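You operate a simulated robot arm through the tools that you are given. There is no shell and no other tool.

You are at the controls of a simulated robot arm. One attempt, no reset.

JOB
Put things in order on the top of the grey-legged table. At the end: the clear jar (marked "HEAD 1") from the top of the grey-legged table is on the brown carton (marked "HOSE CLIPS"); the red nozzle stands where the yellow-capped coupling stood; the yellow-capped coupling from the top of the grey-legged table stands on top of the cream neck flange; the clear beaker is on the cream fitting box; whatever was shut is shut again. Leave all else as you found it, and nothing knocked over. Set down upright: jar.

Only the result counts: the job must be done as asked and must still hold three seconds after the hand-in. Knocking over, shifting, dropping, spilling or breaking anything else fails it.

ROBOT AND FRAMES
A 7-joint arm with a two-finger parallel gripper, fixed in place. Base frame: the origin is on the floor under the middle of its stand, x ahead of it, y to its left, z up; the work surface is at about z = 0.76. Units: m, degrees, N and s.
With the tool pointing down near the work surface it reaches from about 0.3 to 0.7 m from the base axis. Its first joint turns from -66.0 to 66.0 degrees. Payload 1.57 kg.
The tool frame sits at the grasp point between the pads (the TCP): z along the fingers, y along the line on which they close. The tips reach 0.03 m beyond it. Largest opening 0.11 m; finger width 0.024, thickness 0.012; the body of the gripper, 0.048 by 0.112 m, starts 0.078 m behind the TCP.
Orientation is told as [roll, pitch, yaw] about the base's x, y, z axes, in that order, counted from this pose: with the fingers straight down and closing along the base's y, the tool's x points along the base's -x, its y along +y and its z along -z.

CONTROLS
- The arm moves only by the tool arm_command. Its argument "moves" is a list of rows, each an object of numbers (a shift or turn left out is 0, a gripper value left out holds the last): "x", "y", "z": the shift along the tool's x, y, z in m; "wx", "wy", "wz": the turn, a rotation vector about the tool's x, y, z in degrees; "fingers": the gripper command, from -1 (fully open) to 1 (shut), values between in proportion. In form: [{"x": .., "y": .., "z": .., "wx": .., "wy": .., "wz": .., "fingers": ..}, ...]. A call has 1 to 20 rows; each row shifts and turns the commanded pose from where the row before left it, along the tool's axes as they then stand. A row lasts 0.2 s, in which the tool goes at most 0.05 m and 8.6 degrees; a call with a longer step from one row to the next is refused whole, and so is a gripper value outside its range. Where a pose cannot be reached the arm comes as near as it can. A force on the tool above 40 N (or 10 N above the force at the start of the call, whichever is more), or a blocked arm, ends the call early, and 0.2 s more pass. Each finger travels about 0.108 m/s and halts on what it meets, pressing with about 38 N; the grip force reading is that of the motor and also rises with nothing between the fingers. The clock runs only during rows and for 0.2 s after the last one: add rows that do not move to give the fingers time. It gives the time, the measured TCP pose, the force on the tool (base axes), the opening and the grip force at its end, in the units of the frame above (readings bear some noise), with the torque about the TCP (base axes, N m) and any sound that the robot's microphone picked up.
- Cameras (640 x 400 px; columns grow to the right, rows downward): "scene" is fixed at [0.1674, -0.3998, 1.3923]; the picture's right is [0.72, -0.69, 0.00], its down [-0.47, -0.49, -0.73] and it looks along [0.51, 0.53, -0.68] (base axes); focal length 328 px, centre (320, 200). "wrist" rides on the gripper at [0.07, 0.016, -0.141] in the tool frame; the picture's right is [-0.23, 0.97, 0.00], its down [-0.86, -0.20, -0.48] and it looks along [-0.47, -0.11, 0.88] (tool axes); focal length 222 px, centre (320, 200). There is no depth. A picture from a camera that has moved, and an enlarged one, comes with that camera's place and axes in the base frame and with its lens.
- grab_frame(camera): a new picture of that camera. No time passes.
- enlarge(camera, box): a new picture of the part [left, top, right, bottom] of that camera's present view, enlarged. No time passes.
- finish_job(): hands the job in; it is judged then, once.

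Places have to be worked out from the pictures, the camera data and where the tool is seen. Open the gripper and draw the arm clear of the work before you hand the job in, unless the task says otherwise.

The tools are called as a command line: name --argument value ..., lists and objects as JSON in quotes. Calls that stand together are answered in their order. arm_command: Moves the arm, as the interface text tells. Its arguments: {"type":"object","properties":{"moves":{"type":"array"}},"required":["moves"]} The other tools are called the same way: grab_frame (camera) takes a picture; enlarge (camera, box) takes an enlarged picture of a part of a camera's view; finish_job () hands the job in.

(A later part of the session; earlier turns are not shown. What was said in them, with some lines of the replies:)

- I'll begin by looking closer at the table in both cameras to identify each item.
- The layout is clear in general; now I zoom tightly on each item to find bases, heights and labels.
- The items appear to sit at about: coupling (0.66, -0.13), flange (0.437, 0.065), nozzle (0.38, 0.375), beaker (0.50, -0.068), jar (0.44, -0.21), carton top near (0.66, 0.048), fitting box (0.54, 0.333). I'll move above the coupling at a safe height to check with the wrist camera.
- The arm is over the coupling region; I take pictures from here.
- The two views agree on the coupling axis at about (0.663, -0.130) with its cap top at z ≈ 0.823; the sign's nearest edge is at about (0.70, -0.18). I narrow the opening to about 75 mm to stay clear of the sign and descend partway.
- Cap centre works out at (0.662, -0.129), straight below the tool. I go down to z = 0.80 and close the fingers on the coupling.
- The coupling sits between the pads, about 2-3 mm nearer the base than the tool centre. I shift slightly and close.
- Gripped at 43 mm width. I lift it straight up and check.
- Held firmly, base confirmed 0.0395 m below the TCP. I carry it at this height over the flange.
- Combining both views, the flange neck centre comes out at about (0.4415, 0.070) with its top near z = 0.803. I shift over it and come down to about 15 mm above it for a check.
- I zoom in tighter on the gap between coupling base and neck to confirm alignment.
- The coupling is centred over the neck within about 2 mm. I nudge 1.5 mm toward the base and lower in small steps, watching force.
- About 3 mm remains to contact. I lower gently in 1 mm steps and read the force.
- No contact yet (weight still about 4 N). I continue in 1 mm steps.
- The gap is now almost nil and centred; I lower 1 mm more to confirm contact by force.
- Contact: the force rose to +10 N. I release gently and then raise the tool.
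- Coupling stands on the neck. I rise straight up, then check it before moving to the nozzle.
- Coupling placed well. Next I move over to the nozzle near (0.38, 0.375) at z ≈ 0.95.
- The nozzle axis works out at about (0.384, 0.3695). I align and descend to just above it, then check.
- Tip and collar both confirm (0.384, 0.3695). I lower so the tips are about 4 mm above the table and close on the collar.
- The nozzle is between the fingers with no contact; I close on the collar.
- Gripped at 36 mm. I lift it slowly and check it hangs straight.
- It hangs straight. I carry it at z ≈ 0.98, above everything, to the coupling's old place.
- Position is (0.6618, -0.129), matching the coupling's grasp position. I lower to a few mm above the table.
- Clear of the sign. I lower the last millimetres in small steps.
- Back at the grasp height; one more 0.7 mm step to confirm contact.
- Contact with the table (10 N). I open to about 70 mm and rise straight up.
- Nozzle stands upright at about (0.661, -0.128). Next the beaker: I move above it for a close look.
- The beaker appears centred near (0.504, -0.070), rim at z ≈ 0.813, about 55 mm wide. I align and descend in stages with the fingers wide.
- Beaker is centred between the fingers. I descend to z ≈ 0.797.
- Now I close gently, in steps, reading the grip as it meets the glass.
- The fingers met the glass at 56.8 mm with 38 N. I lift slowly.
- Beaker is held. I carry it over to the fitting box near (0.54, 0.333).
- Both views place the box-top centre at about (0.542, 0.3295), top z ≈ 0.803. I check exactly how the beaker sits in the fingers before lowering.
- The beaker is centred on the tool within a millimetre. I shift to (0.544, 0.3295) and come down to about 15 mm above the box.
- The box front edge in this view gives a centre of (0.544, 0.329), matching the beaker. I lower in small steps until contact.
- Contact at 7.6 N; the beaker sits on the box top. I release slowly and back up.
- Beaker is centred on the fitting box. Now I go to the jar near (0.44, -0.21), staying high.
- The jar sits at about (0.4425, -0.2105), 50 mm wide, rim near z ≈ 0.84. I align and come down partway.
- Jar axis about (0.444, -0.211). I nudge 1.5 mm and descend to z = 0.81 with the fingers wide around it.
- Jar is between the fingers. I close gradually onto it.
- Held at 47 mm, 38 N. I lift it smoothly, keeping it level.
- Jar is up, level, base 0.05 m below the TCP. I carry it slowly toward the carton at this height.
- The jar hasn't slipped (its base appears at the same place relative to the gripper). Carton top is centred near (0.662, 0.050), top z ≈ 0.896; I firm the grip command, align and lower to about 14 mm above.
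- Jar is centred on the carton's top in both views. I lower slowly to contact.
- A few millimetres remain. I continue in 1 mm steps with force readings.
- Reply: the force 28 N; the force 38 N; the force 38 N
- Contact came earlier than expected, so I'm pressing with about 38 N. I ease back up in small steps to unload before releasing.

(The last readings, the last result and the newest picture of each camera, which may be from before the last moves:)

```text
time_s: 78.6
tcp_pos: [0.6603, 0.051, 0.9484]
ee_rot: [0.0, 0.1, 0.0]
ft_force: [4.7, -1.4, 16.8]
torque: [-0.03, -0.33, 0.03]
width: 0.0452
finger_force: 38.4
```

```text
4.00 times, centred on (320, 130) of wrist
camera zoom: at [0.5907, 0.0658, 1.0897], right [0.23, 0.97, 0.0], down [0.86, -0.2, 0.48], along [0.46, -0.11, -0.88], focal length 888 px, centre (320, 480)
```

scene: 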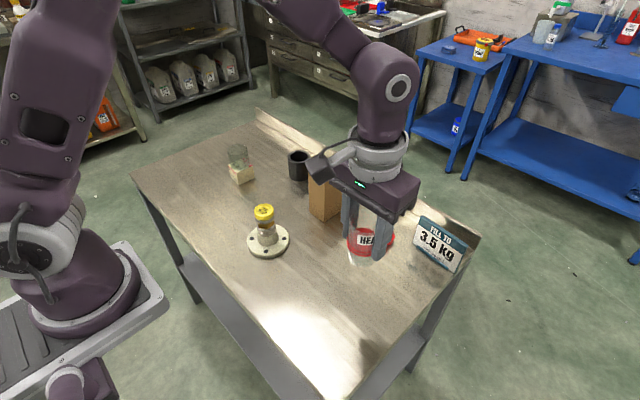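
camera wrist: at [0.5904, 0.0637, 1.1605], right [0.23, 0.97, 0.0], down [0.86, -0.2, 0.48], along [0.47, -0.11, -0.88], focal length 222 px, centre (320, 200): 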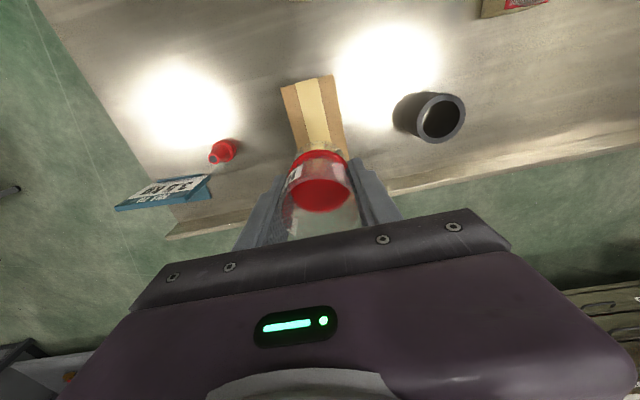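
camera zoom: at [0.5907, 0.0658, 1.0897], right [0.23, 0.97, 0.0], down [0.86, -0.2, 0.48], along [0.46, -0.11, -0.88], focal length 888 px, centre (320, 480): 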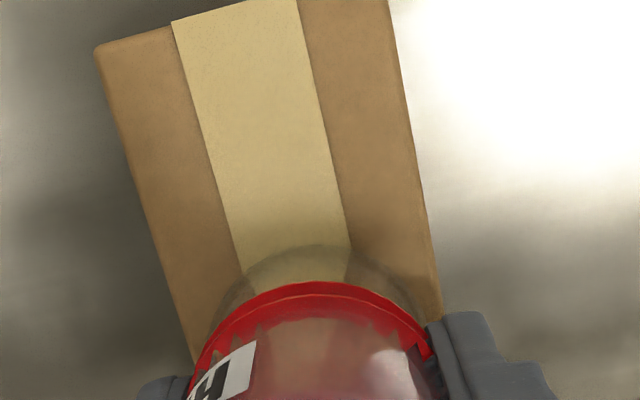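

The carton hasn't shifted and the jar base lies right on the tape's centre line. I ease another 1 mm to unload further.

arm_command --moves '[{"z": -0.0008}, {}]'

```text
time_s: 79.2
tcp_pos: [0.6597, 0.0509, 0.9489]
ee_rot: [0.0, 0.2, 0.0]
ft_force: [-1.1, -1.3, 2.1]
torque: [-0.05, -0.01, -0.04]
width: 0.0454
finger_force: 38.0
```

Nearly unloaded (2 N). I open the fingers slowly.

arm_command --moves '[{"fingers": 0.16}, {"fingers": 0.12}, {"fingers": 0.06}, {"fingers": 0.0}, {"fingers": -0.15}, {"fingers": -0.4}, {}, {}]'

enlarge --camera "scene" --box '[310, 120, 390, 185]'

enlarge --camera "wrist" --box '[220, 80, 420, 205]'

```text
time_s: 81.0
tcp_pos: [0.6612, 0.0502, 0.9507]
ee_rot: [0.0, 0.0, 0.0]
ft_force: [-0.2, 0.6, 0.9]
torque: [0.04, -0.05, -0.04]
width: 0.0772
finger_force: 0.1
```

```text
6.15 times, centred on (350, 152) of scene
camera zoom: at [0.1674, -0.3998, 1.3923], right [0.72, -0.69, 0.0], down [-0.47, -0.49, -0.73], along [0.51, 0.53, -0.68], focal length 2019 px, centre (135, 492)
```

zoom: 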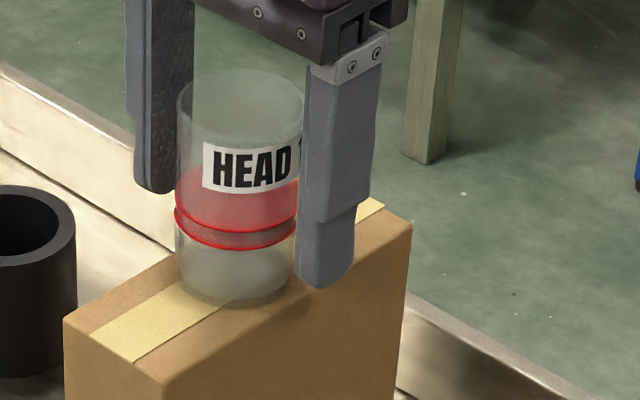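

```text
3.20 times, centred on (320, 142) of wrist
camera zoom: at [0.5909, 0.0659, 1.0909], right [0.23, 0.97, 0.0], down [0.86, -0.2, 0.48], along [0.47, -0.11, -0.88], focal length 711 px, centre (320, 384)
```

zoom: 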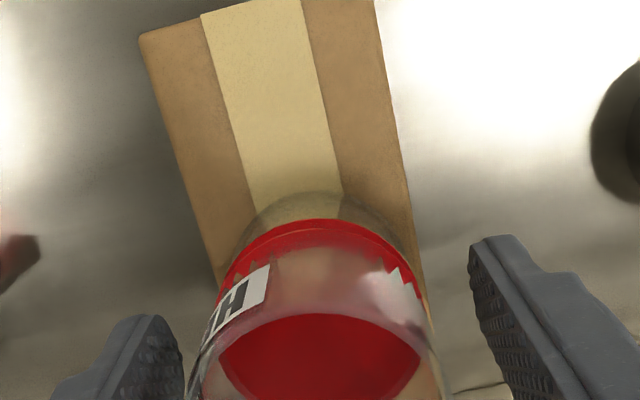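

The jar stands upright on the carton and the fingers are clear on both sides. I rise straight up and away.

arm_command --moves '[{"z": -0.005}, {"z": -0.01}, {"z": -0.02}, {"z": -0.03}, {"z": -0.03}, {"z": -0.03}, {"z": -0.03}, {}]'

enlarge --camera "scene" --box '[290, 110, 410, 220]'

grab_frame --camera "wrist"

```text
time_s: 82.8
tcp_pos: [0.6491, 0.0469, 1.1051]
ee_rot: [0.0, 0.0, 0.0]
ft_force: [-0.2, -0.3, 0.2]
torque: [0.03, 0.01, -0.01]
width: 0.0767
finger_force: 0.0
out of reach, approached as far as the arm can: row 7
```

```text
3.64 times, centred on (350, 165) of scene
camera zoom: at [0.1674, -0.3998, 1.3923], right [0.72, -0.69, 0.0], down [-0.47, -0.49, -0.73], along [0.51, 0.53, -0.68], focal length 1193 px, centre (211, 327)
```

zoom: 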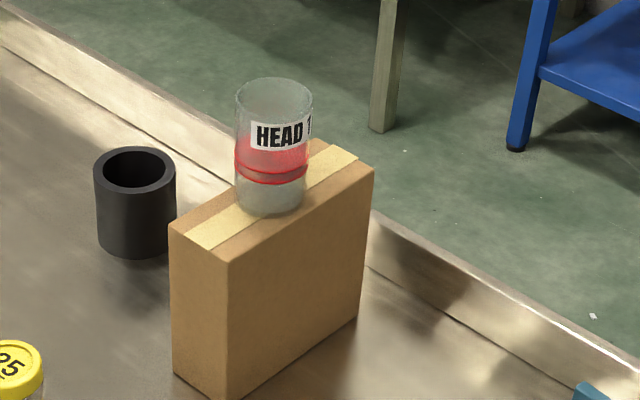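

```text
taken
camera wrist: at [0.58, 0.0628, 1.2457], right [0.23, 0.97, 0.0], down [0.86, -0.2, 0.48], along [0.47, -0.11, -0.88], focal length 222 px, centre (320, 200)
```

wrist: 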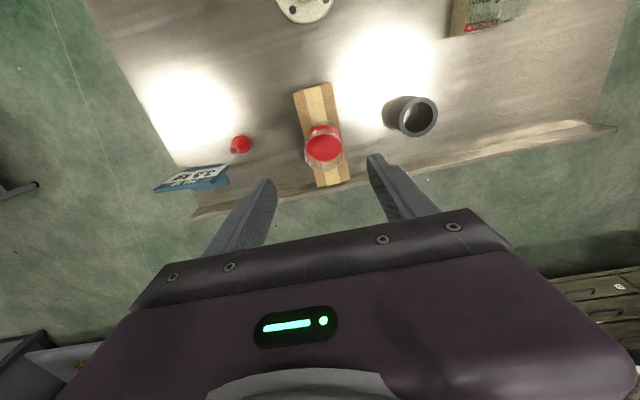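

All placed. I withdraw the arm to its starting place with the gripper open, and then inspect the whole table.

arm_command --moves '[{"x": 0.03, "y": -0.005, "fingers": -1}, {"x": 0.035, "y": -0.006}, {"x": 0.035, "y": -0.006}, {"x": 0.035, "y": -0.006}, {"x": 0.035, "y": -0.006, "z": -0.006}, {"x": 0.035, "y": -0.006, "z": -0.006}, {"x": 0.03, "y": -0.006, "z": -0.006}, {"x": 0.015, "y": -0.005, "z": -0.005}, {}, {}]'

grab_frame --camera "scene"

grab_frame --camera "wrist"

enlarge --camera "scene" --box '[200, 130, 480, 300]'

```text
time_s: 85.0
tcp_pos: [0.3992, 0.0019, 1.1264]
ee_rot: [0.0, 0.0, 0.0]
ft_force: [0.1, 0.0, -0.2]
torque: [-0.02, -0.02, -0.02]
width: 0.1102
finger_force: 0.1
```

```text
taken
```

scene: 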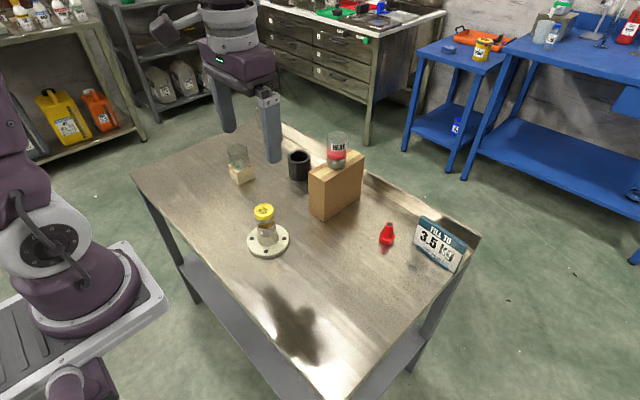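

```text
taken
camera wrist: at [0.3298, 0.0167, 1.2676], right [0.23, 0.97, 0.0], down [0.86, -0.2, 0.48], along [0.47, -0.11, -0.88], focal length 222 px, centre (320, 200)
```

wrist: 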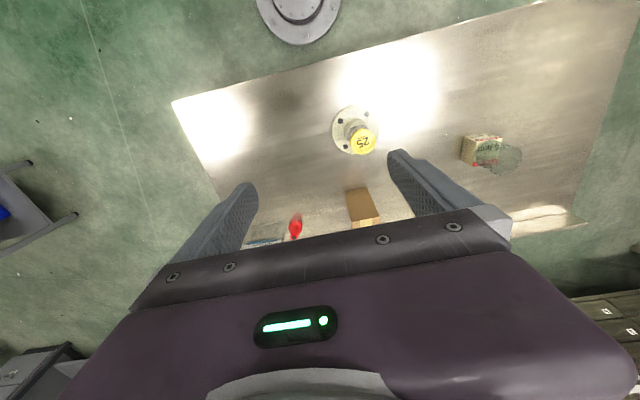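

```text
2.29 times, centred on (340, 215) of scene
camera zoom: at [0.1674, -0.3998, 1.3923], right [0.72, -0.69, 0.0], down [-0.47, -0.49, -0.73], along [0.51, 0.53, -0.68], focal length 750 px, centre (274, 166)
```

zoom: 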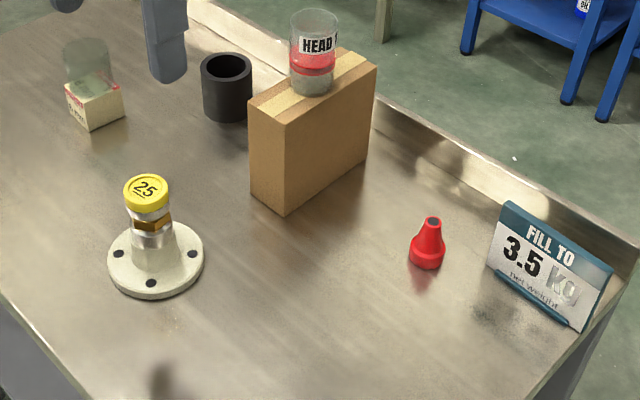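

Everything is where it should be. The coupling is on the flange neck, the nozzle stands where the coupling stood, the beaker is on the fitting box, and the jar is upright on the carton. The sign, black socket, carton and flange look unmoved, and nothing was opened. I couldn't see the "HOSE CLIPS" marking from any view, but this is the only brown carton on the table. The arm is clear with the gripper open, so I hand the job in.

finish_job

```text
The job is handed in.
```

The job is handed in, with every item in its place when I last looked. No verdict came back with the hand-in.

- **Coupling:** the yellow-capped coupling stands on top of the cream neck flange.
- **Nozzle:** the red nozzle stands upright where the coupling stood, within a few millimetres by the camera.
- **Beaker:** the clear beaker is centred on the cream fitting box.
- **Jar:** the "HEAD 1" jar stands upright on the brown carton, centred across its width.

- **Carton marking:** I never saw "HOSE CLIPS" on any side of the carton that the cameras showed. I used it because it is the only brown carton on the table.
- **Pressure on the carton:** while setting the jar down I briefly pressed on it with about 38 N before easing off. The carton did not move and the jar did not tip.

I opened nothing, so there was nothing to shut again. The sign, black socket and flange look as they did at the start. The arm is back near its starting position with the gripper open.
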